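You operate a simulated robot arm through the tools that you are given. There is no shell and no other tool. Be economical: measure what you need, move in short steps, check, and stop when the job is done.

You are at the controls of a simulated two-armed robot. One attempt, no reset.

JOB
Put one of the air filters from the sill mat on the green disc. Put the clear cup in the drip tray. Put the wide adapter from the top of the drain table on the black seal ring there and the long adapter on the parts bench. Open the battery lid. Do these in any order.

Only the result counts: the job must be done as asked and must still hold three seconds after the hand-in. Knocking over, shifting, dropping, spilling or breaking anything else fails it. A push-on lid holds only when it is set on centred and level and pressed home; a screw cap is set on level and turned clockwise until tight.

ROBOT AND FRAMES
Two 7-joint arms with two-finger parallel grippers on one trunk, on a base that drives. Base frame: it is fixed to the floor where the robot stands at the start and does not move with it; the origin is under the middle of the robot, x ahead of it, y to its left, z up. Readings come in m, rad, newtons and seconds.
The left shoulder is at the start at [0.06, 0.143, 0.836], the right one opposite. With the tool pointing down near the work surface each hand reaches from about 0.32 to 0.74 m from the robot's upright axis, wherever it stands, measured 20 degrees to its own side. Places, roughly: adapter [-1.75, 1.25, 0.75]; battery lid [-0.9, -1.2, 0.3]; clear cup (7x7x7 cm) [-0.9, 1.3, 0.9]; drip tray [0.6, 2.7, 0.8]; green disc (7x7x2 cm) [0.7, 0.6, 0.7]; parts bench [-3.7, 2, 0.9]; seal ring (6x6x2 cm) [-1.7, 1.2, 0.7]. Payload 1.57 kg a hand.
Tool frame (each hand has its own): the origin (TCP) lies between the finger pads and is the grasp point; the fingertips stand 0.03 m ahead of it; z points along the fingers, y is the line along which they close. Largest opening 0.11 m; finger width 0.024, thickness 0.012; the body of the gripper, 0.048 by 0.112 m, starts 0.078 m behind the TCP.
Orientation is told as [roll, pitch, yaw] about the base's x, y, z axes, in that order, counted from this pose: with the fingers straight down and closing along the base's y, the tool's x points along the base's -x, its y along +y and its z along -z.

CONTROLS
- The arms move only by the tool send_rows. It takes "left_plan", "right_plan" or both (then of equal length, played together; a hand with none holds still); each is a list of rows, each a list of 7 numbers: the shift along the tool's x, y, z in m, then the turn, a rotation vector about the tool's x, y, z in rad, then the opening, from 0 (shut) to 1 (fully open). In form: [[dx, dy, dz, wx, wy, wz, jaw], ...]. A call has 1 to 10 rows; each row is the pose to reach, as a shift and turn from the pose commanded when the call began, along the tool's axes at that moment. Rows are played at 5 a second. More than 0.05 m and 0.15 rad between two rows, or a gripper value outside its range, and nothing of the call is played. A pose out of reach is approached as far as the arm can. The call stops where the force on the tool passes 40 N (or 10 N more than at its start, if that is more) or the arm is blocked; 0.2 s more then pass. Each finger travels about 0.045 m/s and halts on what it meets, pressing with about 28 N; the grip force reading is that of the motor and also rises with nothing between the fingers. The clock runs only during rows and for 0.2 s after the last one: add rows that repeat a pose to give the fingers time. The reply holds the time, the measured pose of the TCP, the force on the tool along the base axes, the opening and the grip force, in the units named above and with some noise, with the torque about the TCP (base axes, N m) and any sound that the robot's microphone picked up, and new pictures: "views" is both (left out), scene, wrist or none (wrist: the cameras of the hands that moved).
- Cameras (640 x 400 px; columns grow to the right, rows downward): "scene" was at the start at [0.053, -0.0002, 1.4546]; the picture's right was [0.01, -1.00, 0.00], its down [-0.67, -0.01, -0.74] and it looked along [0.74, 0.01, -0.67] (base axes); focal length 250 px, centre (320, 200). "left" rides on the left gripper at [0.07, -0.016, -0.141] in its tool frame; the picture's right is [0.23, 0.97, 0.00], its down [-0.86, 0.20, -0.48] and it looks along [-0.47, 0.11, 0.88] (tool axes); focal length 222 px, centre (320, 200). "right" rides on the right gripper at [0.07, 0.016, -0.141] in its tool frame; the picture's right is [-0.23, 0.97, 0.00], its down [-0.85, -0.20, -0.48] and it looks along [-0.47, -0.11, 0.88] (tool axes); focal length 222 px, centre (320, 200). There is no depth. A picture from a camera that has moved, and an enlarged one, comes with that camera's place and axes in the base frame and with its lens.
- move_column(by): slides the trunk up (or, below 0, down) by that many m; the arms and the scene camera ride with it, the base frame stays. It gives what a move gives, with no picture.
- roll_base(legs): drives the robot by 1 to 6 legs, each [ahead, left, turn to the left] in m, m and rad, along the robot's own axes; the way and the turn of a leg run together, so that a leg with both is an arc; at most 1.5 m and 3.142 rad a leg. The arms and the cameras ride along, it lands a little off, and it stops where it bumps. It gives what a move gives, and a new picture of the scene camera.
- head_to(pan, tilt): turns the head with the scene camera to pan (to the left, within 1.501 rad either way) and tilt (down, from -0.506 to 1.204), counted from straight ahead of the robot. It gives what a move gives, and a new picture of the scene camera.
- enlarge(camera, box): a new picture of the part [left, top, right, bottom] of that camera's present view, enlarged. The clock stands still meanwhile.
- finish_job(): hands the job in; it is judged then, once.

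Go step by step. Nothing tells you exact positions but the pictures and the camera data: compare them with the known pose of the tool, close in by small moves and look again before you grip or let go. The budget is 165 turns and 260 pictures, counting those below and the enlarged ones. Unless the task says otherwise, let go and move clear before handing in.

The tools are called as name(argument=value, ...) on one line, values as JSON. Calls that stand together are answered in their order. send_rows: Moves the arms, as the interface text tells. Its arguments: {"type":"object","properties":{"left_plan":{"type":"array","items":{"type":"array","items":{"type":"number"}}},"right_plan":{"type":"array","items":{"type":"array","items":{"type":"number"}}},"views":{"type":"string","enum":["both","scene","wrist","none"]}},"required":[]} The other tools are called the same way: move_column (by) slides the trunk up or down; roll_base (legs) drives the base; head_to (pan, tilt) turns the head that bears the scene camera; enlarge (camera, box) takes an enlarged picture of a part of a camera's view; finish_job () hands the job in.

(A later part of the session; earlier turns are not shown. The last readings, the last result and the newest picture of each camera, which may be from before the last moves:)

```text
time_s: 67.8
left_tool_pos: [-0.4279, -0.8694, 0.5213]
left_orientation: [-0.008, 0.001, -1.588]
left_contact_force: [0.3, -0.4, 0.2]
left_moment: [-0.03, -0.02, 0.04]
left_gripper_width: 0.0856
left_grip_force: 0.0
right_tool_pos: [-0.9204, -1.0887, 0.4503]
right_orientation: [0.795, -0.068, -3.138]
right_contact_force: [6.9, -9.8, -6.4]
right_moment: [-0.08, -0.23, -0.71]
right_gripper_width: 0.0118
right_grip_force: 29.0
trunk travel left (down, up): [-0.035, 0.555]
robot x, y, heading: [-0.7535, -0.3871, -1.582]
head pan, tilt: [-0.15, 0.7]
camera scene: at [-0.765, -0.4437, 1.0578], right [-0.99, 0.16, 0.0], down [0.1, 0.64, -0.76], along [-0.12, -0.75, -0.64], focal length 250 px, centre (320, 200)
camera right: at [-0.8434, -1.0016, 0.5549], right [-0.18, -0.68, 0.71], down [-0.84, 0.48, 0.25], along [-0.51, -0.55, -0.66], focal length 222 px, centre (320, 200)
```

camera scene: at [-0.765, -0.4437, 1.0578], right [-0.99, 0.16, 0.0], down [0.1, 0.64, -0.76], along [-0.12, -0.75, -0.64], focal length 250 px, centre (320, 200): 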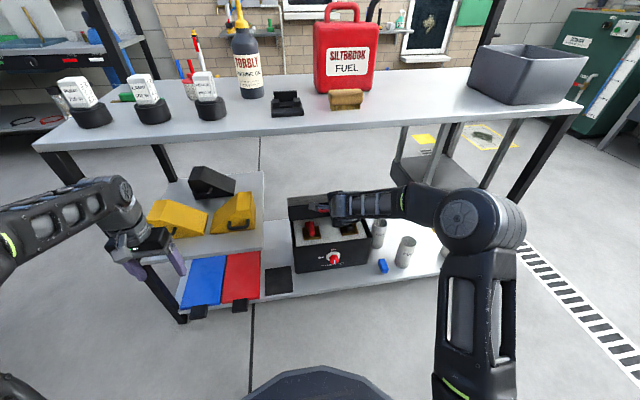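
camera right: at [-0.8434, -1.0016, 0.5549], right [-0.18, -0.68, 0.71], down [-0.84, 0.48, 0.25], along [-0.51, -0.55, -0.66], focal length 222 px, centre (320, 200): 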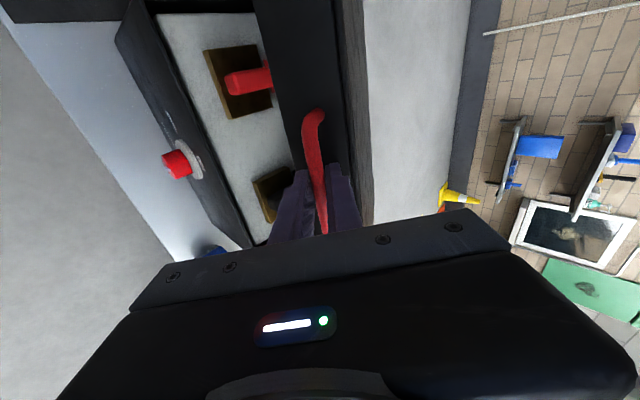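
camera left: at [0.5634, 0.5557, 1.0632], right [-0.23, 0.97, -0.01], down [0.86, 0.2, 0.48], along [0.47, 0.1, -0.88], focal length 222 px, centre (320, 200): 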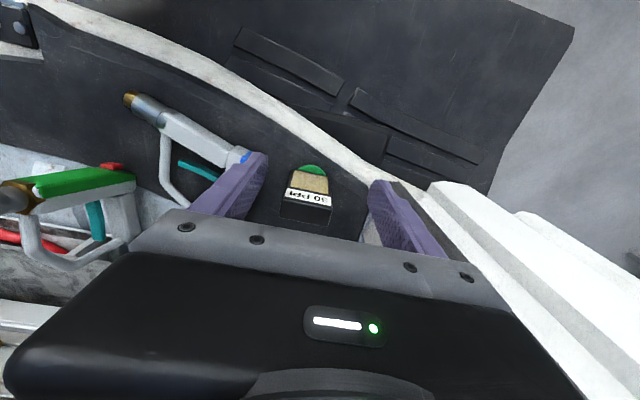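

Lid moving freely with low forces. Continuing a bit further on the arc.

send_rows(right_plan=[[-0.002, 0.0155, 0, 0.07, 0, 0, 0], [-0.003, 0.0308, 0, 0.14, 0, 0, 0], [-0.004, 0.046, 0.002, 0.2, 0, 0, 0], [-0.005, 0.061, 0.0046, 0.25, 0, 0, 0]], views="both")

```text
time_s: 68.8
left_tool_pos: [-0.4273, -0.8678, 0.5217]
left_orientation: [-0.008, -0.004, -1.588]
left_contact_force: [-0.1, 0.3, 1.0]
left_moment: [-0.02, 0.01, 0.0]
left_gripper_width: 0.086
left_grip_force: 0.0
right_tool_pos: [-0.9233, -1.1368, 0.4933]
right_orientation: [0.542, -0.069, -3.138]
right_contact_force: [9.7, 11.9, 11.6]
right_moment: [0.02, -0.55, -0.44]
right_gripper_width: 0.0116
right_grip_force: 28.4
trunk travel left (down, up): [-0.035, 0.555]
robot x, y, heading: [-0.755, -0.3846, -1.583]
head pan, tilt: [-0.15, 0.7]
camera scene: at [-0.7644, -0.4414, 1.058], right [-0.99, 0.16, 0.0], down [0.1, 0.63, -0.77], along [-0.12, -0.76, -0.64], focal length 250 px, centre (320, 200)
camera right: at [-0.8436, -1.0778, 0.6164], right [-0.19, -0.83, 0.52], down [-0.83, 0.42, 0.37], along [-0.52, -0.36, -0.77], focal length 222 px, centre (320, 200)
```

scene: 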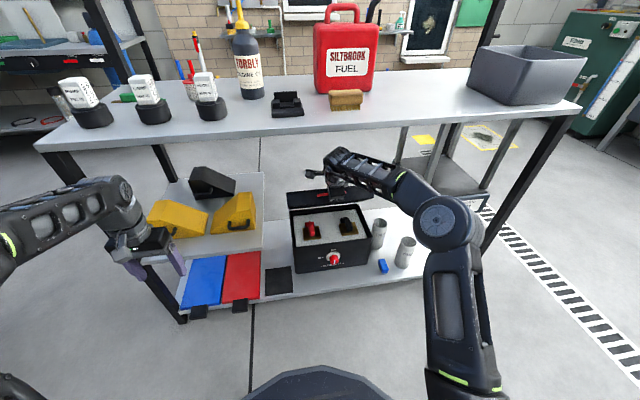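
right: 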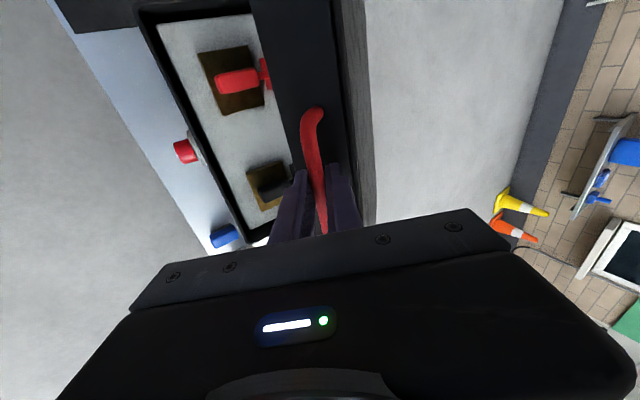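

send_rows(right_plan=[[-0.001, 0.018, -0.001, 0.04, 0, 0, 0], [-0.002, 0.0358, -0.0013, 0.07, 0, 0, 0], [-0.003, 0.0525, 0.002, 0.1, 0, 0, 0], [-0.004, 0.0686, 0.0062, 0.12, 0, 0, 0]], views="both")

```text
time_s: 69.8
left_tool_pos: [-0.4271, -0.868, 0.5222]
left_orientation: [-0.009, -0.002, -1.59]
left_contact_force: [-0.4, -0.5, 0.4]
left_moment: [0.02, -0.04, -0.02]
left_gripper_width: 0.0856
left_grip_force: 0.0
right_tool_pos: [-0.9239, -1.1762, 0.5163]
right_orientation: [0.443, -0.074, -3.137]
right_contact_force: [11.8, 9.4, 17.4]
right_moment: [0.02, 0.07, -0.76]
right_gripper_width: 0.0114
right_grip_force: 28.7
right hand out of reach, approached as far as the arm can: row 3, 4
trunk travel left (down, up): [-0.035, 0.555]
robot x, y, heading: [-0.7528, -0.3906, -1.584]
head pan, tilt: [-0.15, 0.7]
camera scene: at [-0.7642, -0.4412, 1.058], right [-0.99, 0.16, 0.0], down [0.1, 0.63, -0.77], along [-0.12, -0.76, -0.64], focal length 250 px, centre (320, 200)
camera right: at [-0.8448, -1.1301, 0.6444], right [-0.19, -0.88, 0.43], down [-0.83, 0.38, 0.41], along [-0.52, -0.28, -0.8], focal length 222 px, centre (320, 200)
```

scene: 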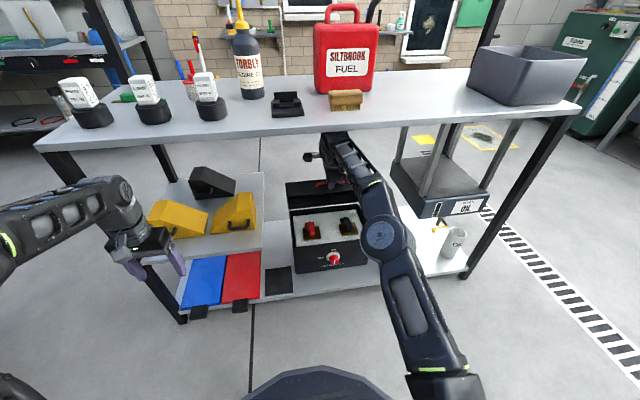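
right: 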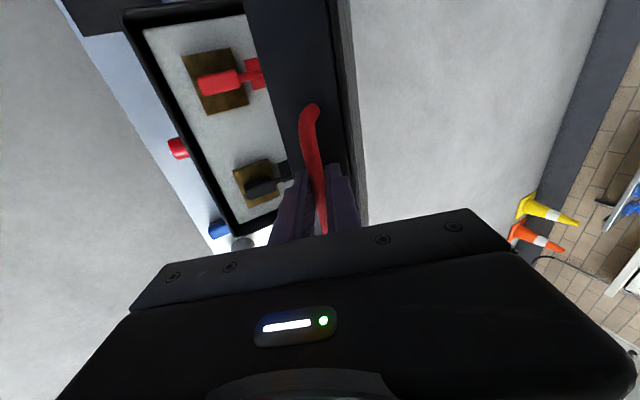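

At ~70° the arc is nearly straight back, so a small base roll forward will carry the lid to about vertical.

roll_base(legs=[[0.05, 0, 0]])

```text
time_s: 70.6
left_tool_pos: [-0.4289, -0.8882, 0.5208]
left_orientation: [-0.006, 0.0, -1.587]
left_contact_force: [-0.1, -0.3, 0.0]
left_moment: [0.01, 0.02, -0.02]
left_gripper_width: 0.0859
left_grip_force: 0.1
right_tool_pos: [-0.9246, -1.1959, 0.5263]
right_orientation: [0.458, -0.065, 3.139]
right_contact_force: [1.3, 2.9, 7.5]
right_moment: [-0.25, -0.07, -0.81]
right_gripper_width: 0.0109
right_grip_force: 28.8
trunk travel left (down, up): [-0.035, 0.555]
robot x, y, heading: [-0.753, -0.413, -1.582]
head pan, tilt: [-0.15, 0.7]
stopped in leg 1: the force on the tool passed its limit (the readings are from after the stop); the commanded pose is now the measured one
camera scene: at [-0.765, -0.4614, 1.0576], right [-0.99, 0.16, 0.0], down [0.1, 0.64, -0.77], along [-0.12, -0.76, -0.64], focal length 250 px, centre (320, 200)
```

scene: 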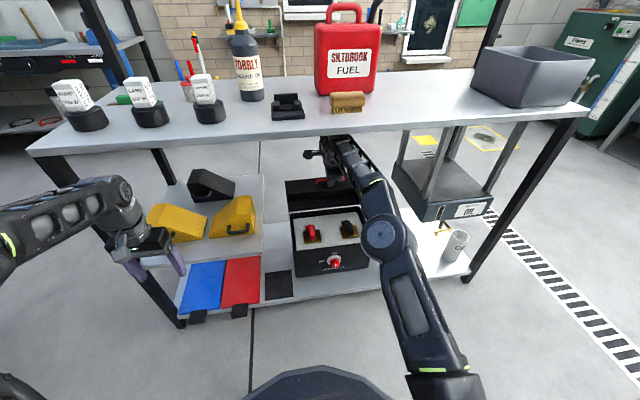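

I'll loosen the jaw slightly, keeping the bar between the fingers, to see whether the lid holds by itself.

send_rows(right_plan=[[0, 0, 0, 0, 0, 0, 0.35], [0, 0, 0, 0, 0, 0, 0.35], [0, 0, 0, 0, 0, 0, 0.35], [0, 0, 0, 0, 0, 0, 0.35]], views="wrist")

```text
time_s: 71.6
left_tool_pos: [-0.4277, -0.8873, 0.5217]
left_orientation: [-0.006, 0.001, -1.587]
left_contact_force: [0.1, 0.7, 0.3]
left_moment: [-0.02, 0.02, -0.01]
left_gripper_width: 0.0859
left_grip_force: 0.1
right_tool_pos: [-0.9254, -1.196, 0.5245]
right_orientation: [0.458, -0.066, 3.142]
right_contact_force: [-0.4, 2.8, 6.2]
right_moment: [-0.16, -0.09, -0.02]
right_gripper_width: 0.0387
right_grip_force: 0.0
trunk travel left (down, up): [-0.035, 0.555]
robot x, y, heading: [-0.7511, -0.4063, -1.585]
head pan, tilt: [-0.15, 0.7]
camera right: at [-0.8462, -1.15, 0.6516], right [-0.2, -0.87, 0.44], down [-0.83, 0.39, 0.4], along [-0.52, -0.29, -0.8], focal length 222 px, centre (320, 200)
```

right: 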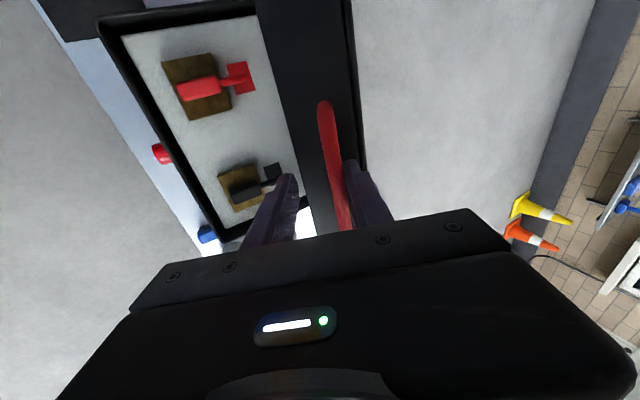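

send_rows(right_plan=[[0, 0.005, -0.005, 0, 0, 0, 0.45], [0, 0.01, -0.01, 0, 0, 0, 0.5], [0, 0.01, -0.01, 0, 0, 0, 0.5], [0, 0.01, -0.01, 0, 0, 0, 0.5]], views="wrist")

```text
time_s: 72.6
left_tool_pos: [-0.4277, -0.8884, 0.5205]
left_orientation: [-0.007, 0.001, -1.588]
left_contact_force: [0.0, -0.3, 0.1]
left_moment: [0.01, 0.0, 0.01]
left_gripper_width: 0.0857
left_grip_force: 0.1
right_tool_pos: [-0.9248, -1.1946, 0.5353]
right_orientation: [0.455, -0.065, -3.142]
right_contact_force: [0.0, -0.3, 0.6]
right_moment: [0.02, 0.0, 0.01]
right_gripper_width: 0.055
right_grip_force: 0.0
right hand out of reach, approached as far as the arm can: row 2, 3, 4
trunk travel left (down, up): [-0.035, 0.555]
robot x, y, heading: [-0.7529, -0.4061, -1.588]
head pan, tilt: [-0.15, 0.7]
camera right: at [-0.8459, -1.1483, 0.662], right [-0.2, -0.87, 0.44], down [-0.83, 0.39, 0.4], along [-0.52, -0.29, -0.8], focal length 222 px, centre (320, 200)
```

right: 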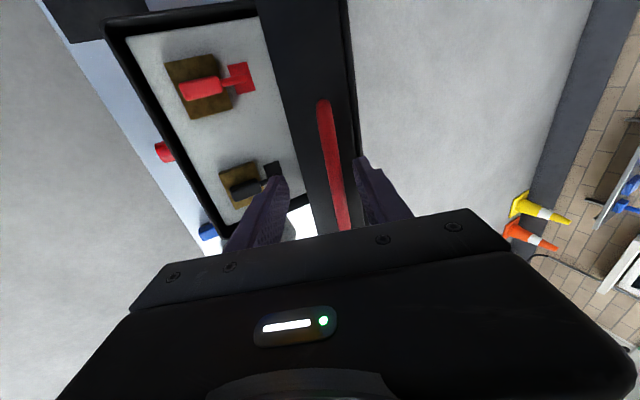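

The lid stays by itself at ~75°. To be safe I'll push it further with the near finger by rolling forward, first pulling the left hand back for clearance.

send_rows(left_plan=[[0.04, 0, 0, 0, 0, 0, 0.78], [0.08, 0, -0.02, 0, 0, 0, 0.78], [0.11, 0, -0.03, 0, 0, 0, 0.78]], views="none")

roll_base(legs=[[0.07, 0, 0]])

enlarge(camera="right", box=[0, 0, 640, 400])

```text
time_s: 73.4
left_tool_pos: [-0.4261, -0.778, 0.5513]
left_orientation: [-0.007, 0.002, -1.588]
left_contact_force: [-0.1, 0.3, 0.0]
left_moment: [-0.01, 0.0, -0.01]
left_gripper_width: 0.0858
left_grip_force: 0.0
right_tool_pos: [-0.9245, -1.1938, 0.5329]
right_orientation: [0.454, -0.066, 3.14]
right_contact_force: [0.0, -0.1, 0.3]
right_moment: [0.01, -0.03, -0.02]
right_gripper_width: 0.0549
right_grip_force: 0.1
trunk travel left (down, up): [-0.035, 0.555]
robot x, y, heading: [-0.745, -0.406, -1.585]
head pan, tilt: [-0.15, 0.7]
```

```text
time_s: 74.4
left_tool_pos: [-0.4288, -0.8322, 0.55]
left_orientation: [-0.008, 0.0, -1.591]
left_contact_force: [0.3, 0.4, -0.1]
left_moment: [0.0, -0.02, 0.0]
left_gripper_width: 0.0855
left_grip_force: 0.0
right_tool_pos: [-0.9263, -1.2485, 0.5469]
right_orientation: [0.472, -0.06, 3.136]
right_contact_force: [1.2, 4.1, 15.1]
right_moment: [0.49, -0.14, -0.01]
right_gripper_width: 0.0524
right_grip_force: 0.1
trunk travel left (down, up): [-0.035, 0.555]
robot x, y, heading: [-0.7526, -0.4598, -1.587]
head pan, tilt: [-0.15, 0.7]
stopped in leg 1: the force on the tool passed its limit (the readings are from after the stop); the commanded pose is now the measured one
camera scene: at [-0.7657, -0.515, 1.0577], right [-0.99, 0.16, 0.0], down [0.11, 0.63, -0.77], along [-0.13, -0.76, -0.64], focal length 250 px, centre (320, 200)
```

scene: 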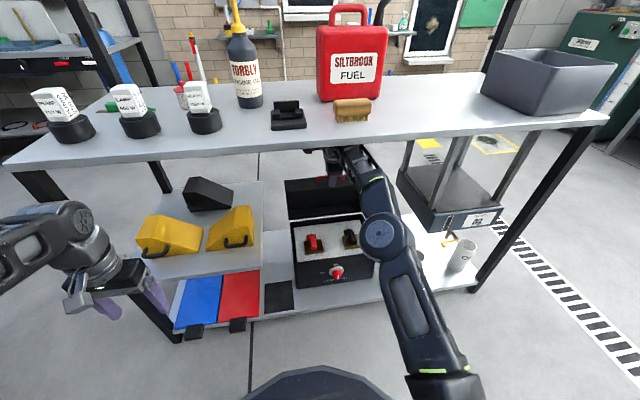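

```text
1.00 times, centred on (320, 200) of right
camera zoom: at [-0.848, -1.2003, 0.6743], right [-0.21, -0.87, 0.46], down [-0.83, 0.4, 0.39], along [-0.52, -0.3, -0.8], focal length 222 px, centre (320, 200)
```

zoom: 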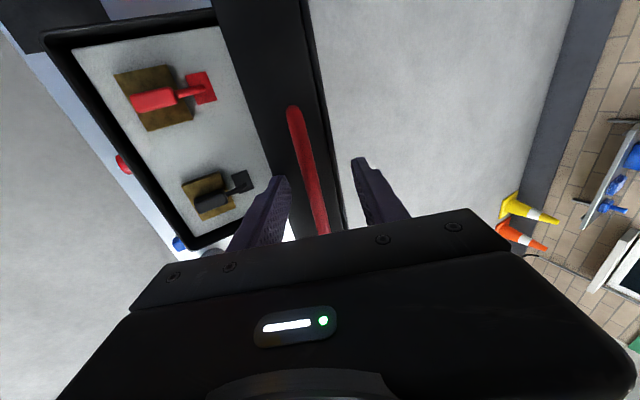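

The lid is now close to vertical. I'll pivot the hand back to horizontal about the bar, so the rear finger swings up clear, then withdraw.

send_rows(right_plan=[[0, 0, -0.004, -0.13, 0, 0, 0.55], [0, 0, -0.008, -0.27, 0, 0, 0.6], [0, 0, -0.01, -0.4, 0, 0, 0.6], [0, 0, -0.01, -0.54, 0, 0, 0.6], [0, 0, -0.01, -0.68, 0, 0, 0.6], [0, 0, -0.01, -0.8, 0, 0, 0.6]], views="both")

```text
time_s: 75.8
left_tool_pos: [-0.4283, -0.8321, 0.551]
left_orientation: [-0.007, 0.003, -1.589]
left_contact_force: [-0.2, 0.1, 0.2]
left_moment: [-0.01, -0.03, -0.03]
left_gripper_width: 0.0857
left_grip_force: 0.1
right_tool_pos: [-0.9236, -1.2444, 0.5515]
right_orientation: [1.267, -0.059, 3.139]
right_contact_force: [0.0, 0.4, 0.2]
right_moment: [0.01, -0.01, 0.0]
right_gripper_width: 0.0664
right_grip_force: 0.2
trunk travel left (down, up): [-0.035, 0.555]
robot x, y, heading: [-0.7522, -0.4602, -1.581]
head pan, tilt: [-0.15, 0.7]
camera scene: at [-0.7658, -0.5161, 1.0577], right [-0.99, 0.16, 0.0], down [0.11, 0.64, -0.76], along [-0.13, -0.75, -0.64], focal length 250 px, centre (320, 200)
camera right: at [-0.8506, -1.1152, 0.6042], right [-0.17, -0.29, 0.94], down [-0.86, 0.52, 0.0], along [-0.49, -0.81, -0.34], focal length 222 px, centre (320, 200)
```

scene: 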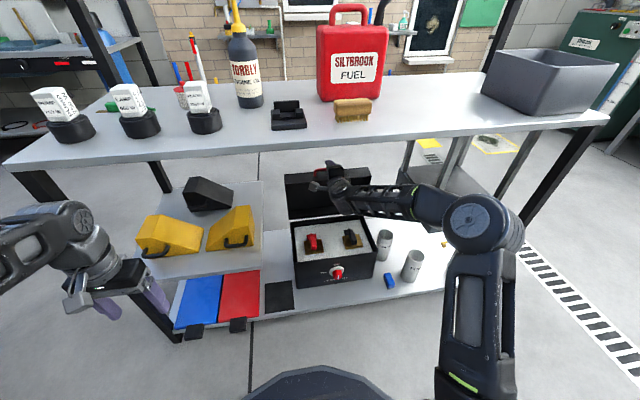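
right: 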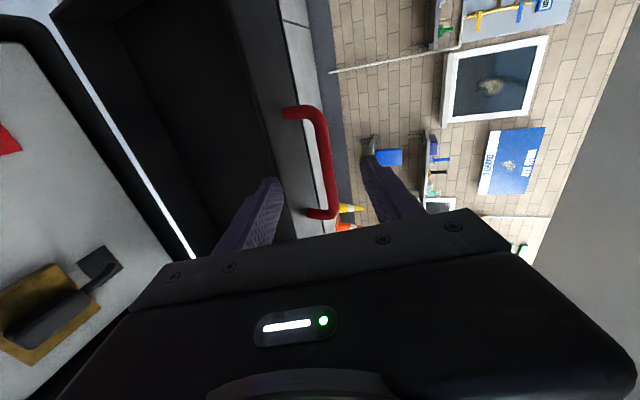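

The lid stands upright with its inside showing, held on its own. Withdrawing the hand straight back.

send_rows(right_plan=[[0, -0.012, -0.04, 0, 0, 0, 0.6], [0, -0.024, -0.08, 0, 0, 0, 0.6], [0, -0.036, -0.12, 0, 0, 0, 0.6], [0, -0.048, -0.16, 0, 0, 0, 0.6], [0, -0.06, -0.2, 0, 0, 0, 0.6], [0, -0.072, -0.24, 0, 0, 0, 0.6]], views="both")

```text
time_s: 77.2
left_tool_pos: [-0.4286, -0.8312, 0.5508]
left_orientation: [-0.007, 0.002, -1.591]
left_contact_force: [-0.8, -0.3, 0.0]
left_moment: [-0.02, -0.02, -0.02]
left_gripper_width: 0.0859
left_grip_force: 0.1
right_tool_pos: [-0.925, -0.9979, 0.5584]
right_orientation: [1.268, -0.058, 3.137]
right_contact_force: [-0.5, 0.6, 0.5]
right_moment: [0.01, -0.01, -0.01]
right_gripper_width: 0.0659
right_grip_force: 0.0
right hand out of reach, approached as far as the arm can: row 6
trunk travel left (down, up): [-0.035, 0.555]
robot x, y, heading: [-0.7533, -0.4562, -1.589]
head pan, tilt: [-0.15, 0.7]
camera scene: at [-0.7661, -0.5162, 1.0578], right [-0.99, 0.16, 0.0], down [0.11, 0.64, -0.76], along [-0.13, -0.75, -0.64], focal length 250 px, centre (320, 200)
camera right: at [-0.8507, -0.8702, 0.6102], right [-0.17, -0.29, 0.94], down [-0.85, 0.52, 0.0], along [-0.49, -0.8, -0.34], focal length 222 px, centre (320, 200)
```

scene: 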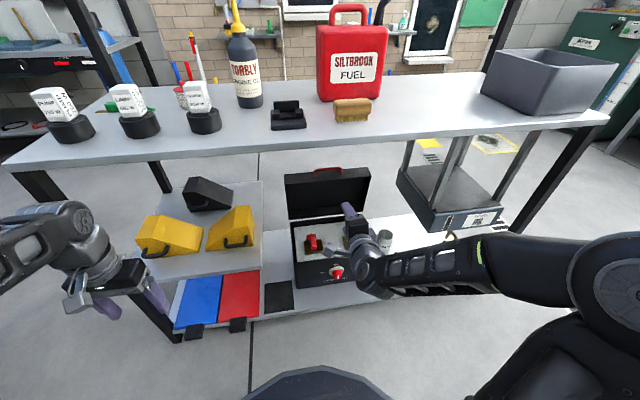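
right: 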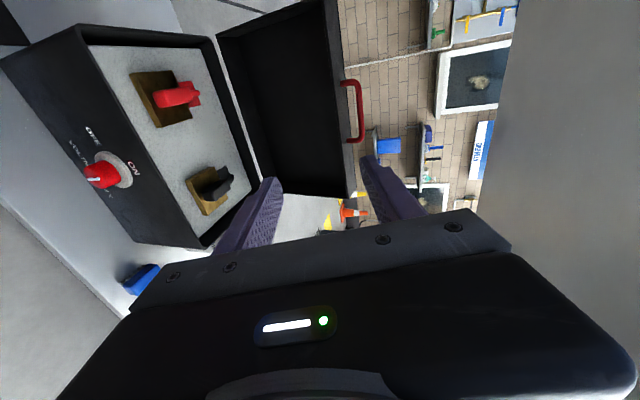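

The lid is clearly open. Backing away, raising the trunk, and straightening the right hand.

roll_base(legs=[[-0.5, 0, 0]])

move_column(by=0.4)

send_rows(right_plan=[[0, 0.02, 0, 0.14, 0, 0, 0.9], [0, 0.04, 0, 0.28, 0, 0, 0.9], [0, 0.06, 0, 0.42, 0, 0, 0.9], [0, 0.06, 0, 0.56, 0, 0, 0.9], [0, 0.06, 0, 0.7, 0, 0, 0.9], [0, 0.06, 0, 0.84, 0, 0, 0.9], [0, 0.06, 0, 0.98, 0, 0, 0.9], [0, 0.06, 0, 1.12, 0, 0, 0.9], [0, 0.06, 0, 1.26, 0, 0, 0.9]], views="none")

head_to(pan=-1.5, tilt=0.3)

```text
time_s: 80.2
left_tool_pos: [-0.4207, -0.329, 0.5516]
left_orientation: [-0.007, 0.001, -1.584]
left_contact_force: [0.8, 0.6, 1.0]
left_moment: [0.01, 0.01, 0.0]
left_gripper_width: 0.0858
left_grip_force: 0.0
right_tool_pos: [-0.9148, -0.4983, 0.5586]
right_orientation: [1.269, -0.06, -3.14]
right_contact_force: [-0.3, -0.1, -0.4]
right_moment: [-0.01, -0.03, -0.02]
right_gripper_width: 0.066
right_grip_force: 0.1
trunk travel left (down, up): [-0.035, 0.555]
robot x, y, heading: [-0.7448, 0.0394, -1.583]
head pan, tilt: [-0.15, 0.7]
camera scene: at [-0.7594, -0.0145, 1.0579], right [-0.99, 0.16, 0.0], down [0.1, 0.64, -0.76], along [-0.12, -0.76, -0.64], focal length 250 px, centre (320, 200)
```

scene: 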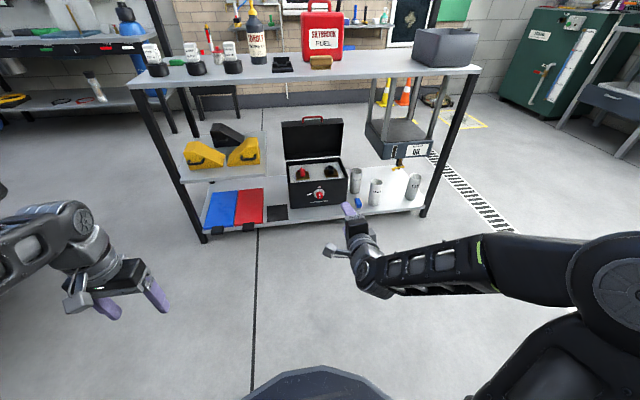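

```text
time_s: 84.0
left_tool_pos: [-0.4201, -0.3294, 0.9518]
left_orientation: [-0.008, 0.004, -1.584]
left_contact_force: [-0.5, -0.2, -0.3]
left_moment: [-0.02, 0.01, 0.04]
left_gripper_width: 0.0857
left_grip_force: 0.0
right_tool_pos: [-0.9152, -0.4989, 0.9586]
right_orientation: [1.269, -0.058, -3.14]
right_contact_force: [0.0, -1.1, -0.8]
right_moment: [-0.01, -0.03, -0.02]
right_gripper_width: 0.0665
right_grip_force: 0.0
trunk travel left (down, up): [-0.435, 0.155]
robot x, y, heading: [-0.7466, 0.0415, -1.58]
head pan, tilt: [-0.15, 0.7]
```

```text
time_s: 86.0
left_tool_pos: [-0.4201, -0.3288, 0.9513]
left_orientation: [-0.01, -0.001, -1.585]
left_contact_force: [-0.7, 0.1, 0.0]
left_moment: [0.0, 0.01, 0.03]
left_gripper_width: 0.0858
left_grip_force: 0.0
right_tool_pos: [-0.9107, -0.5085, 0.997]
right_orientation: [0.042, -0.059, -3.134]
right_contact_force: [0.0, 0.2, -0.1]
right_moment: [-0.03, -0.03, -0.01]
right_gripper_width: 0.0992
right_grip_force: 0.1
right hand out of reach, approached as far as the arm can: row 9
trunk travel left (down, up): [-0.435, 0.155]
robot x, y, heading: [-0.7476, 0.0401, -1.582]
head pan, tilt: [-0.15, 0.7]
```

```text
time_s: 87.5
left_tool_pos: [-0.42, -0.3286, 0.952]
left_orientation: [-0.008, 0.002, -1.585]
left_contact_force: [-0.5, -0.6, -0.4]
left_moment: [0.02, -0.03, 0.0]
left_gripper_width: 0.0858
left_grip_force: 0.1
right_tool_pos: [-0.9106, -0.5087, 0.9943]
right_orientation: [0.044, -0.061, -3.137]
right_contact_force: [0.0, 0.1, 0.4]
right_moment: [-0.02, 0.0, -0.02]
right_gripper_width: 0.0989
right_grip_force: 0.1
trunk travel left (down, up): [-0.435, 0.155]
robot x, y, heading: [-0.7457, 0.041, -1.583]
head pan, tilt: [-1.499, 0.3]
camera scene: at [-0.839, 0.0635, 1.494], right [-0.06, 1.0, 0.0], down [0.3, 0.02, -0.96], along [-0.95, -0.06, -0.3], focal length 250 px, centre (320, 200)
```

scene: 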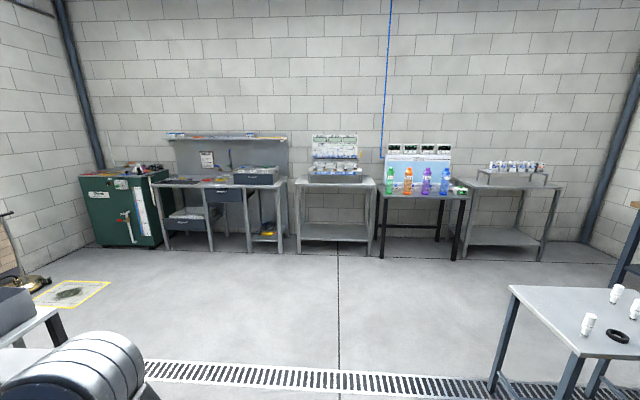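

The drain table with white adapters and the black ring is at lower right; the parts bench stands at the far wall. I'll turn to face the drain table.

roll_base(legs=[[0, 0, -2.3]])

head_to(pan=0.0, tilt=0.4)

```text
time_s: 93.3
left_tool_pos: [-1.2374, 0.0367, 0.9514]
left_orientation: [-0.008, 0.002, 2.413]
left_contact_force: [0.0, 0.5, -1.4]
left_moment: [0.0, -0.01, 0.0]
left_gripper_width: 0.0856
left_grip_force: 0.1
right_tool_pos: [-1.0499, 0.5252, 0.9954]
right_orientation: [0.045, -0.06, 0.861]
right_contact_force: [-0.7, 0.4, -1.0]
right_moment: [0.03, -0.03, -0.01]
right_gripper_width: 0.0993
right_grip_force: 0.0
trunk travel left (down, up): [-0.435, 0.155]
robot x, y, heading: [-0.7478, 0.0404, 2.417]
head pan, tilt: [-1.499, 0.3]
camera scene: at [-0.667, 0.0937, 1.494], right [0.79, -0.61, 0.0], down [-0.18, -0.23, -0.96], along [0.58, 0.76, -0.3], focal length 250 px, centre (320, 200)
```

scene: 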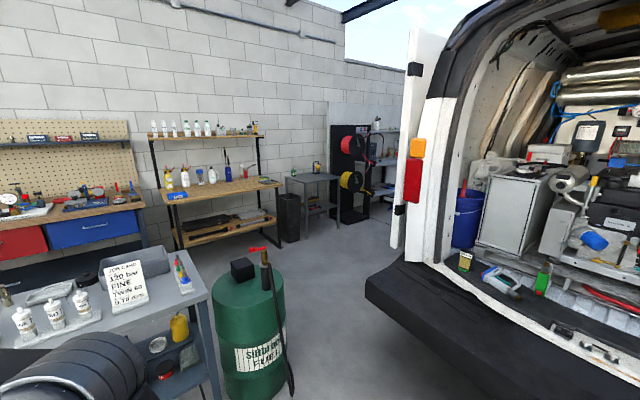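

```text
time_s: 94.9
left_tool_pos: [-1.2379, 0.0376, 0.9517]
left_orientation: [-0.009, 0.002, 2.412]
left_contact_force: [-0.4, -0.5, 0.5]
left_moment: [-0.01, 0.02, -0.02]
left_gripper_width: 0.0858
left_grip_force: 0.0
right_tool_pos: [-1.0507, 0.5269, 0.9957]
right_orientation: [0.043, -0.06, 0.862]
right_contact_force: [-0.9, 1.1, -0.2]
right_moment: [0.0, -0.02, -0.03]
right_gripper_width: 0.099
right_grip_force: 0.0
trunk travel left (down, up): [-0.435, 0.155]
robot x, y, heading: [-0.7433, 0.0378, 2.415]
head pan, tilt: [0.0, 0.4]
camera scene: at [-0.7931, 0.0811, 1.4847], right [0.66, 0.75, 0.0], down [0.29, -0.26, -0.92], along [-0.69, 0.61, -0.39], focal length 250 px, centre (320, 200)
```

scene: 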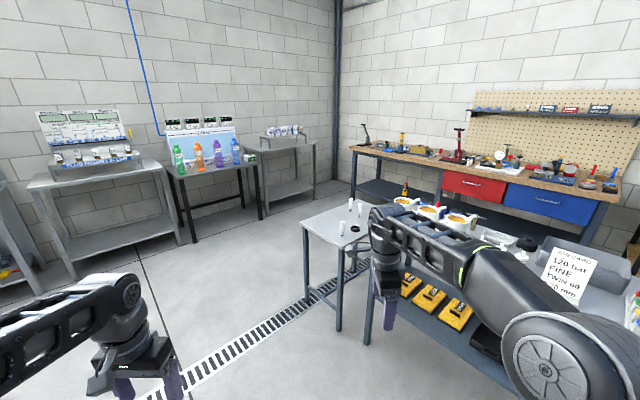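

enlarge(camera="scene", box=[290, 180, 450, 280])

enlarge(camera="scene", box=[240, 110, 340, 172])

```text
4.00 times, centred on (370, 230) of scene
camera zoom: at [-0.7931, 0.0811, 1.4847], right [0.66, 0.75, 0.0], down [0.29, -0.26, -0.92], along [-0.69, 0.61, -0.39], focal length 1001 px, centre (120, 80)
```

zoom: 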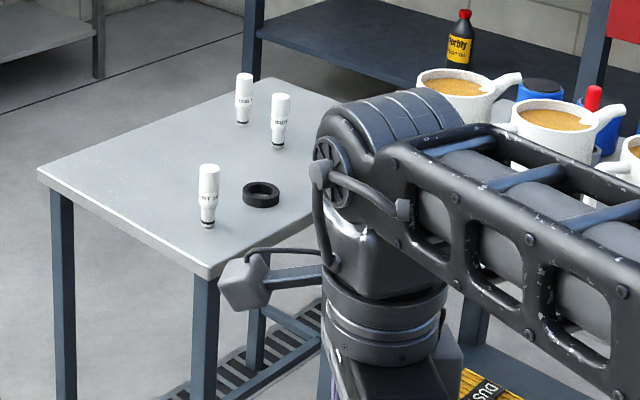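

```text
6.40 times, centred on (290, 141) of scene
camera zoom: at [-0.7931, 0.0811, 1.4847], right [0.66, 0.75, 0.0], down [0.29, -0.26, -0.92], along [-0.69, 0.61, -0.39], focal length 1601 px, centre (512, 578)
```

zoom: 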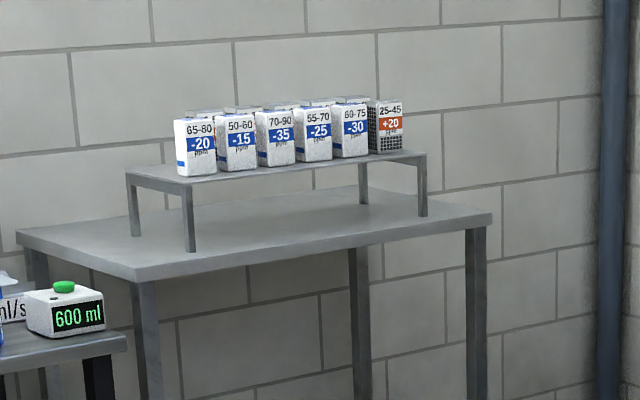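

Three small white labelled adapters stand around the black ring on the drain table. I'll drive in front of it to read their labels.

roll_base(legs=[[0, 0, -0.845], [0, 1.03, 0], [0.36, 0, 0]])

head_to(pan=0.0, tilt=0.7)

enlarge(camera="scene", box=[240, 100, 432, 220])

```text
time_s: 104.4
left_tool_pos: [-2.1232, 0.7468, 0.9516]
left_orientation: [-0.006, 0.001, 1.591]
left_contact_force: [-0.2, 0.1, -0.2]
left_moment: [-0.02, 0.01, -0.01]
left_gripper_width: 0.0859
left_grip_force: 0.0
right_tool_pos: [-1.6382, 0.944, 0.9956]
right_orientation: [0.04, -0.059, 0.04]
right_contact_force: [-0.1, 0.1, 0.4]
right_moment: [0.01, -0.03, -0.03]
right_gripper_width: 0.0994
right_grip_force: 0.0
trunk travel left (down, up): [-0.435, 0.155]
robot x, y, heading: [-1.7816, 0.3906, 1.596]
head pan, tilt: [0.0, 0.4]
camera scene: at [-1.7875, 0.4517, 1.4847], right [1.0, 0.02, 0.0], down [0.01, -0.39, -0.92], along [-0.02, 0.92, -0.39], focal length 250 px, centre (320, 200)
```

scene: 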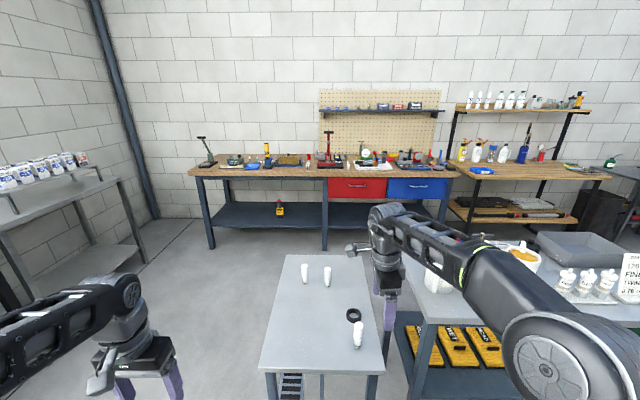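

```text
time_s: 105.2
left_tool_pos: [-2.1234, 0.7457, 0.9518]
left_orientation: [-0.006, 0.002, 1.593]
left_contact_force: [0.0, -0.4, -0.4]
left_moment: [0.0, 0.02, -0.02]
left_gripper_width: 0.0859
left_grip_force: 0.0
right_tool_pos: [-1.6381, 0.9442, 0.9961]
right_orientation: [0.044, -0.06, 0.04]
right_contact_force: [0.1, -0.2, -0.1]
right_moment: [0.02, -0.03, 0.0]
right_gripper_width: 0.0991
right_grip_force: 0.1
trunk travel left (down, up): [-0.435, 0.155]
robot x, y, heading: [-1.7885, 0.392, 1.598]
head pan, tilt: [0.0, 0.7]
camera scene: at [-1.7873, 0.4433, 1.4579], right [1.0, 0.02, 0.0], down [0.02, -0.64, -0.77], along [-0.02, 0.77, -0.64], focal length 250 px, centre (320, 200)
```

scene: 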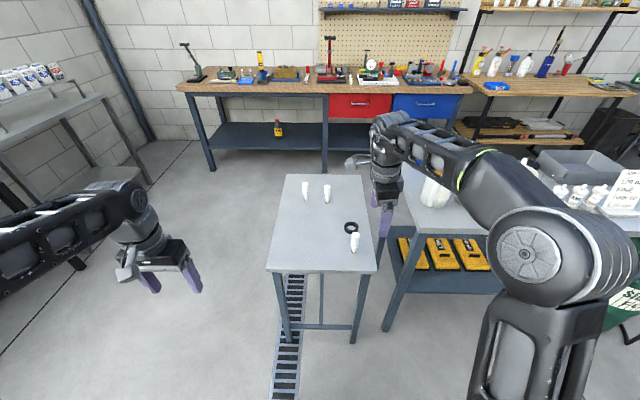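

```text
3.33 times, centred on (336, 160) of scene
camera zoom: at [-1.7873, 0.4433, 1.4579], right [1.0, 0.02, 0.0], down [0.02, -0.64, -0.77], along [-0.02, 0.77, -0.64], focal length 834 px, centre (267, 333)
```

zoom: 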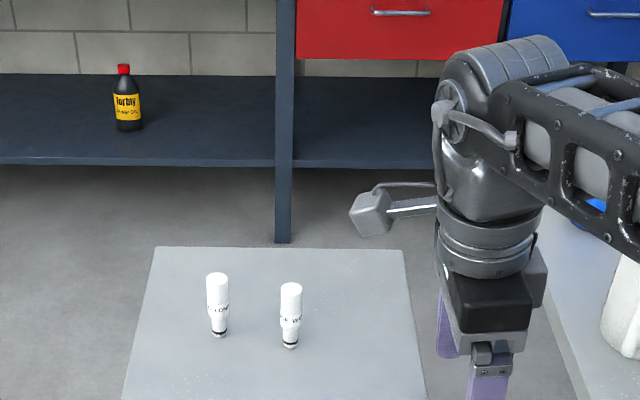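

enlarge(camera="scene", box=[296, 176, 336, 206])

enlarge(camera="scene", box=[336, 216, 376, 256])

```text
13.33 times, centred on (316, 191) of scene
camera zoom: at [-1.7873, 0.4433, 1.4579], right [1.0, 0.02, 0.0], down [0.02, -0.64, -0.77], along [-0.02, 0.77, -0.64], focal length 3335 px, centre (373, 320)
```

zoom: 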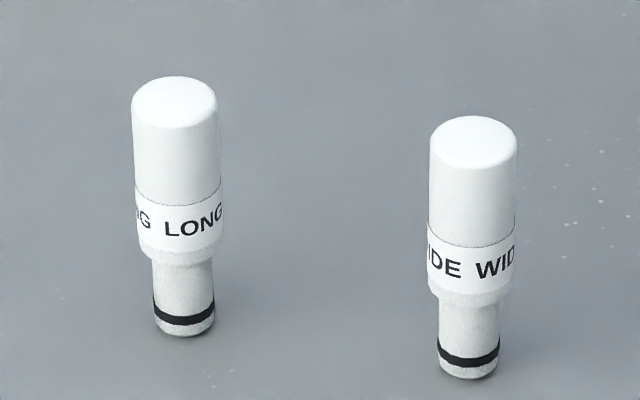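

```text
10.00 times, centred on (356, 236) of scene
camera zoom: at [-1.7873, 0.4433, 1.4579], right [1.0, 0.02, 0.0], down [0.02, -0.64, -0.77], along [-0.02, 0.77, -0.64], focal length 2501 px, centre (-40, -160)
```

zoom: 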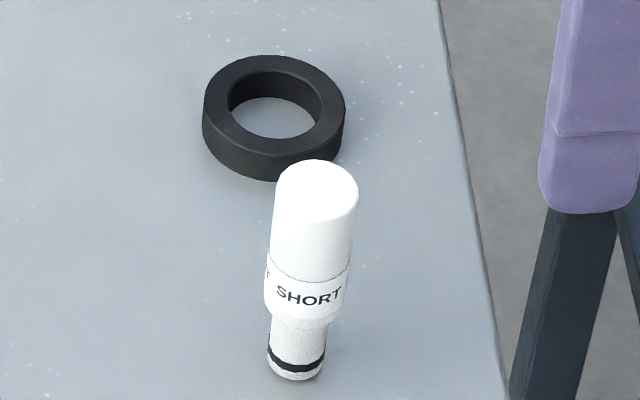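

Left-rear is LONG, right-rear is WIDE, front is SHORT. I'll come at the table from its free left side (facing +x), where all is within reach.

roll_base(legs=[[0, 0.75, 0], [0.82, 0, 0], [0, 0, -1.598]])

```text
time_s: 117.1
left_tool_pos: [-2.153, 1.522, 0.9511]
left_orientation: [-0.007, 0.001, -0.04]
left_contact_force: [-0.4, -0.1, -0.8]
left_moment: [-0.02, -0.02, -0.04]
left_gripper_width: 0.086
left_grip_force: 0.1
right_tool_pos: [-1.985, 1.0268, 0.9956]
right_orientation: [0.044, -0.061, -1.591]
right_contact_force: [-0.8, 1.2, -0.9]
right_moment: [0.0, 0.01, -0.01]
right_gripper_width: 0.0989
right_grip_force: 0.0
trunk travel left (down, up): [-0.435, 0.155]
robot x, y, heading: [-2.5318, 1.2049, -0.043]
head pan, tilt: [0.0, 0.7]
camera scene: at [-2.4759, 1.2035, 1.4579], right [-0.04, -1.0, 0.0], down [-0.64, 0.02, -0.76], along [0.76, -0.03, -0.64], focal length 250 px, centre (320, 200)
```

scene: 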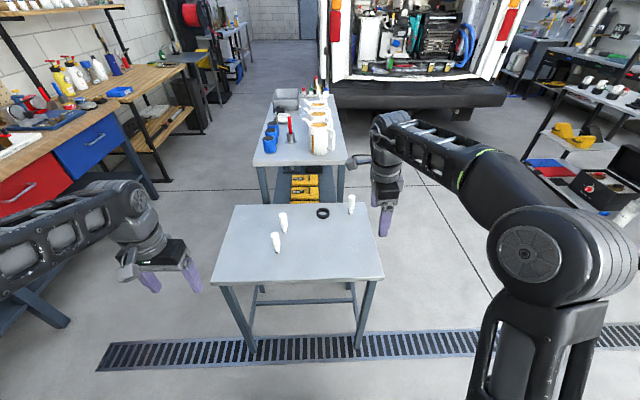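

roll_base(legs=[[0.2, 0, 0.043]])

send_rows(right_plan=[[0, 0, 0, 0, 0, -0.15, 0.6], [0, 0, 0, 0, 0, -0.3, 0.6], [0, 0, 0, 0, 0, -0.45, 0.6], [0, 0, 0, 0, 0, -0.6, 0.6], [0, 0, 0, 0, 0, -0.75, 0.6], [0, 0, 0, 0, 0, -0.9, 0.6], [0, 0, 0, 0, 0, -1.05, 0.6], [0, 0, 0, 0, 0, -1.2, 0.6], [0, 0, 0, 0, 0, -1.35, 0.6], [0, 0, 0, 0, 0, -1.5, 0.6]], views="both")

enlarge(camera="scene", box=[250, 200, 410, 300])

```text
time_s: 118.7
left_tool_pos: [-1.9666, 1.5345, 0.9509]
left_orientation: [-0.005, 0.002, 0.002]
left_contact_force: [0.3, -0.1, 1.0]
left_moment: [0.0, 0.02, 0.04]
left_gripper_width: 0.0858
left_grip_force: 0.1
right_tool_pos: [-1.7795, 1.0451, 0.996]
right_orientation: [0.043, -0.06, -1.549]
right_contact_force: [0.3, -0.6, -1.1]
right_moment: [0.03, 0.02, -0.01]
right_gripper_width: 0.0988
right_grip_force: 0.0
trunk travel left (down, up): [-0.435, 0.155]
robot x, y, heading: [-2.3315, 1.2041, 0.003]
head pan, tilt: [0.0, 0.7]
camera scene: at [-2.2767, 1.2026, 1.4578], right [0.0, -1.0, 0.0], down [-0.64, 0.0, -0.76], along [0.76, 0.0, -0.64], focal length 250 px, centre (320, 200)
```

scene: 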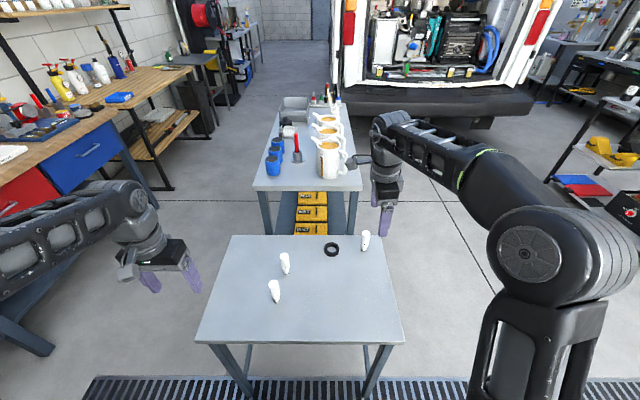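

```text
time_s: 120.9
left_tool_pos: [-1.9682, 1.5338, 0.9512]
left_orientation: [-0.004, 0.0, 0.0]
left_contact_force: [-0.3, 0.4, -0.3]
left_moment: [0.03, 0.02, 0.01]
left_gripper_width: 0.0855
left_grip_force: 0.1
right_tool_pos: [-1.7801, 1.0454, 0.9955]
right_orientation: [-0.057, -0.046, -0.045]
right_contact_force: [0.8, -0.4, 0.3]
right_moment: [-0.01, 0.0, 0.01]
right_gripper_width: 0.066
right_grip_force: 0.0
trunk travel left (down, up): [-0.435, 0.155]
robot x, y, heading: [-2.3338, 1.2007, 0.008]
head pan, tilt: [0.0, 0.7]
camera scene: at [-2.2778, 1.2026, 1.4579], right [0.0, -1.0, 0.0], down [-0.64, 0.0, -0.76], along [0.76, 0.0, -0.64], focal length 250 px, centre (320, 200)
camera right: at [-1.8553, 1.0713, 1.1308], right [0.27, 0.96, -0.05], down [0.82, -0.21, 0.53], along [0.5, -0.18, -0.85], focal length 222 px, centre (320, 200)
```

scene: 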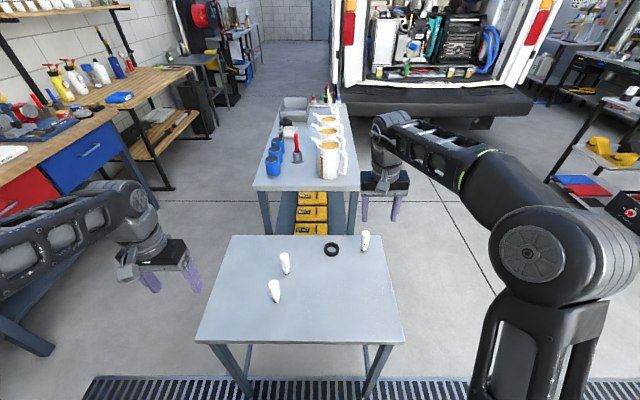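
right: 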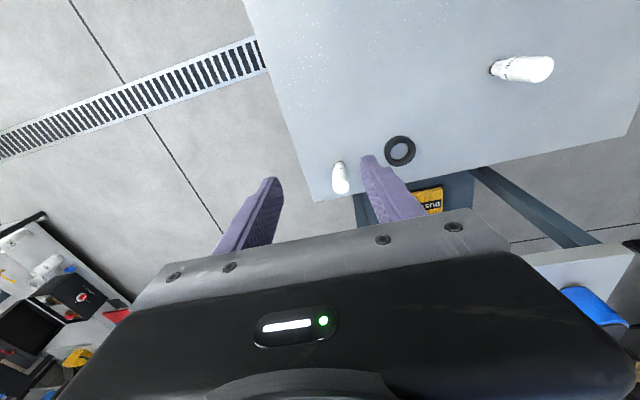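

```text
4.00 times, centred on (330, 250) of scene
camera zoom: at [-2.2778, 1.2026, 1.4579], right [0.0, -1.0, 0.0], down [-0.64, 0.0, -0.76], along [0.76, 0.0, -0.64], focal length 1001 px, centre (280, 0)
```

zoom: 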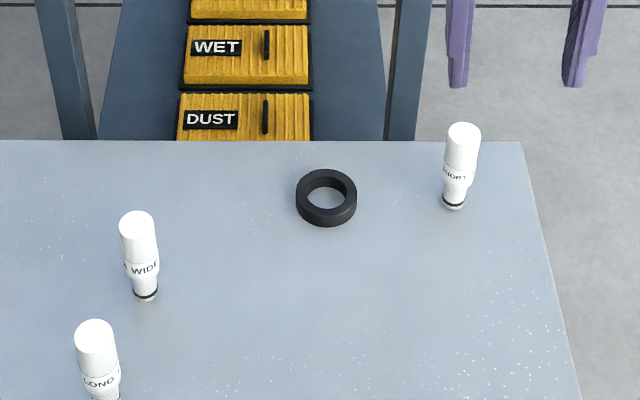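

The right hand will go above WIDE at about (-1.779, 1.320), also levelling its orientation.

send_rows(right_plan=[[0.002, 0.04, 0, -0.02, 0.015, -0.015, 0.6], [0.005, 0.08, 0.01, -0.04, 0.03, -0.03, 0.6], [0.007, 0.12, 0.02, -0.057, 0.046, -0.045, 0.6], [0.01, 0.16, 0.035, -0.057, 0.046, -0.045, 0.6], [0.012, 0.2, 0.05, -0.057, 0.046, -0.045, 0.6], [0.015, 0.24, 0.07, -0.057, 0.046, -0.045, 0.6], [0.0167, 0.281, 0.0886, -0.057, 0.046, -0.045, 0.6], [0.0167, 0.281, 0.0986, -0.057, 0.046, -0.045, 0.6], [0.0167, 0.281, 0.0986, -0.057, 0.046, -0.045, 0.6]], views="wrist")

enlarge(camera="scene", box=[240, 210, 368, 290])

```text
time_s: 122.9
left_tool_pos: [-1.9679, 1.5335, 0.9516]
left_orientation: [-0.007, 0.002, 0.003]
left_contact_force: [0.1, 0.3, 0.6]
left_moment: [-0.02, -0.01, -0.02]
left_gripper_width: 0.0858
left_grip_force: 0.1
right_tool_pos: [-1.7774, 1.3198, 0.8821]
right_orientation: [-0.003, 0.002, -0.004]
right_contact_force: [0.8, 0.7, -0.9]
right_moment: [0.03, 0.01, -0.01]
right_gripper_width: 0.0664
right_grip_force: 0.1
trunk travel left (down, up): [-0.435, 0.155]
robot x, y, heading: [-2.3364, 1.2004, 0.003]
head pan, tilt: [0.0, 0.7]
camera right: at [-1.8456, 1.3349, 1.0203], right [0.23, 0.97, 0.0], down [0.85, -0.2, 0.48], along [0.47, -0.11, -0.88], focal length 222 px, centre (320, 200)
```

right: 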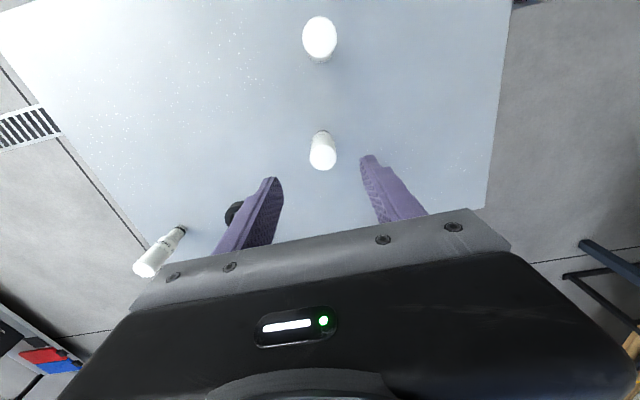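

```text
5.00 times, centred on (304, 250) of scene
camera zoom: at [-2.2779, 1.2027, 1.4579], right [0.0, -1.0, 0.0], down [-0.64, 0.0, -0.76], along [0.76, 0.0, -0.64], focal length 1251 px, centre (400, -50)
```

zoom: 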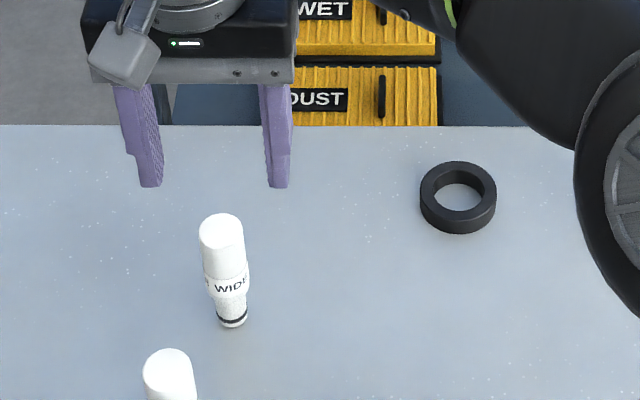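

Aligned; descending to grip WIDE on its cap.

send_rows(right_plan=[[0, 0, 0.03, 0, 0, 0, 0.6], [0, 0, 0.07, 0, 0, 0, 0.6], [0, 0, 0.1, 0, 0, 0, 0.6], [0, 0, 0.114, 0, 0, 0, 0.6], [0, 0, 0.114, 0, 0, 0, 0.2], [0, 0, 0.114, 0, 0, 0, 0.1], [0, 0, 0.114, 0, 0, 0, 0.1], [0, 0, 0.114, 0, 0, 0, 0.1], [0, 0, 0.114, 0, 0, 0, 0.1]], views="wrist")

enlarge(camera="scene", box=[240, 210, 368, 290])

```text
time_s: 124.9
left_tool_pos: [-1.967, 1.5331, 0.9514]
left_orientation: [-0.006, 0.001, 0.003]
left_contact_force: [0.5, 0.1, 0.0]
left_moment: [0.0, -0.01, 0.02]
left_gripper_width: 0.0856
left_grip_force: 0.1
right_tool_pos: [-1.7795, 1.3217, 0.7654]
right_orientation: [0.0, -0.001, -0.004]
right_contact_force: [0.5, -0.1, 0.0]
right_moment: [0.02, -0.01, 0.0]
right_gripper_width: 0.0274
right_grip_force: 28.5
trunk travel left (down, up): [-0.435, 0.155]
robot x, y, heading: [-2.3305, 1.201, 0.004]
head pan, tilt: [0.0, 0.7]
camera right: at [-1.848, 1.3364, 0.9058], right [0.23, 0.97, 0.0], down [0.85, -0.2, 0.48], along [0.47, -0.11, -0.88], focal length 222 px, centre (320, 200)
```

right: 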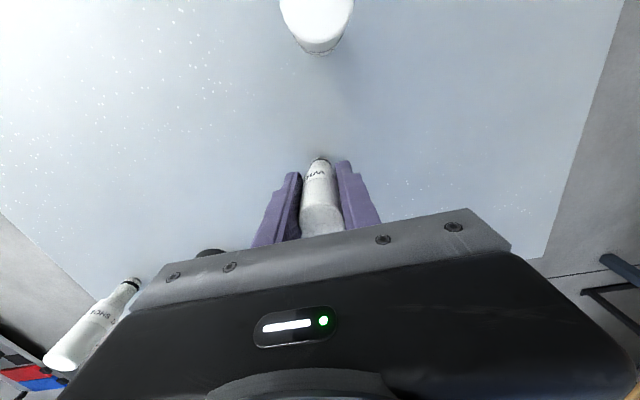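

```text
5.00 times, centred on (304, 250) of scene
camera zoom: at [-2.2778, 1.2027, 1.4579], right [0.0, -1.0, 0.0], down [-0.64, 0.0, -0.76], along [0.76, 0.0, -0.64], focal length 1251 px, centre (400, -50)
```

zoom: 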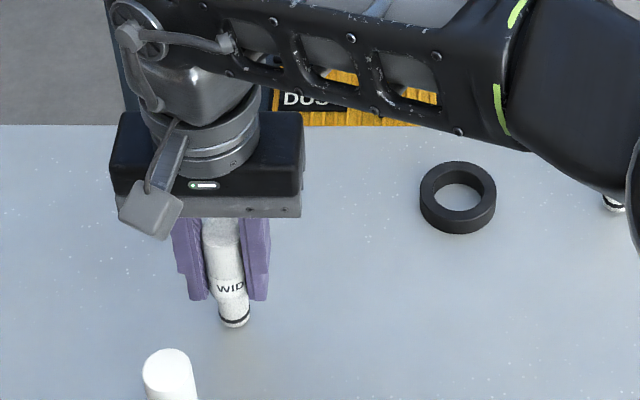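

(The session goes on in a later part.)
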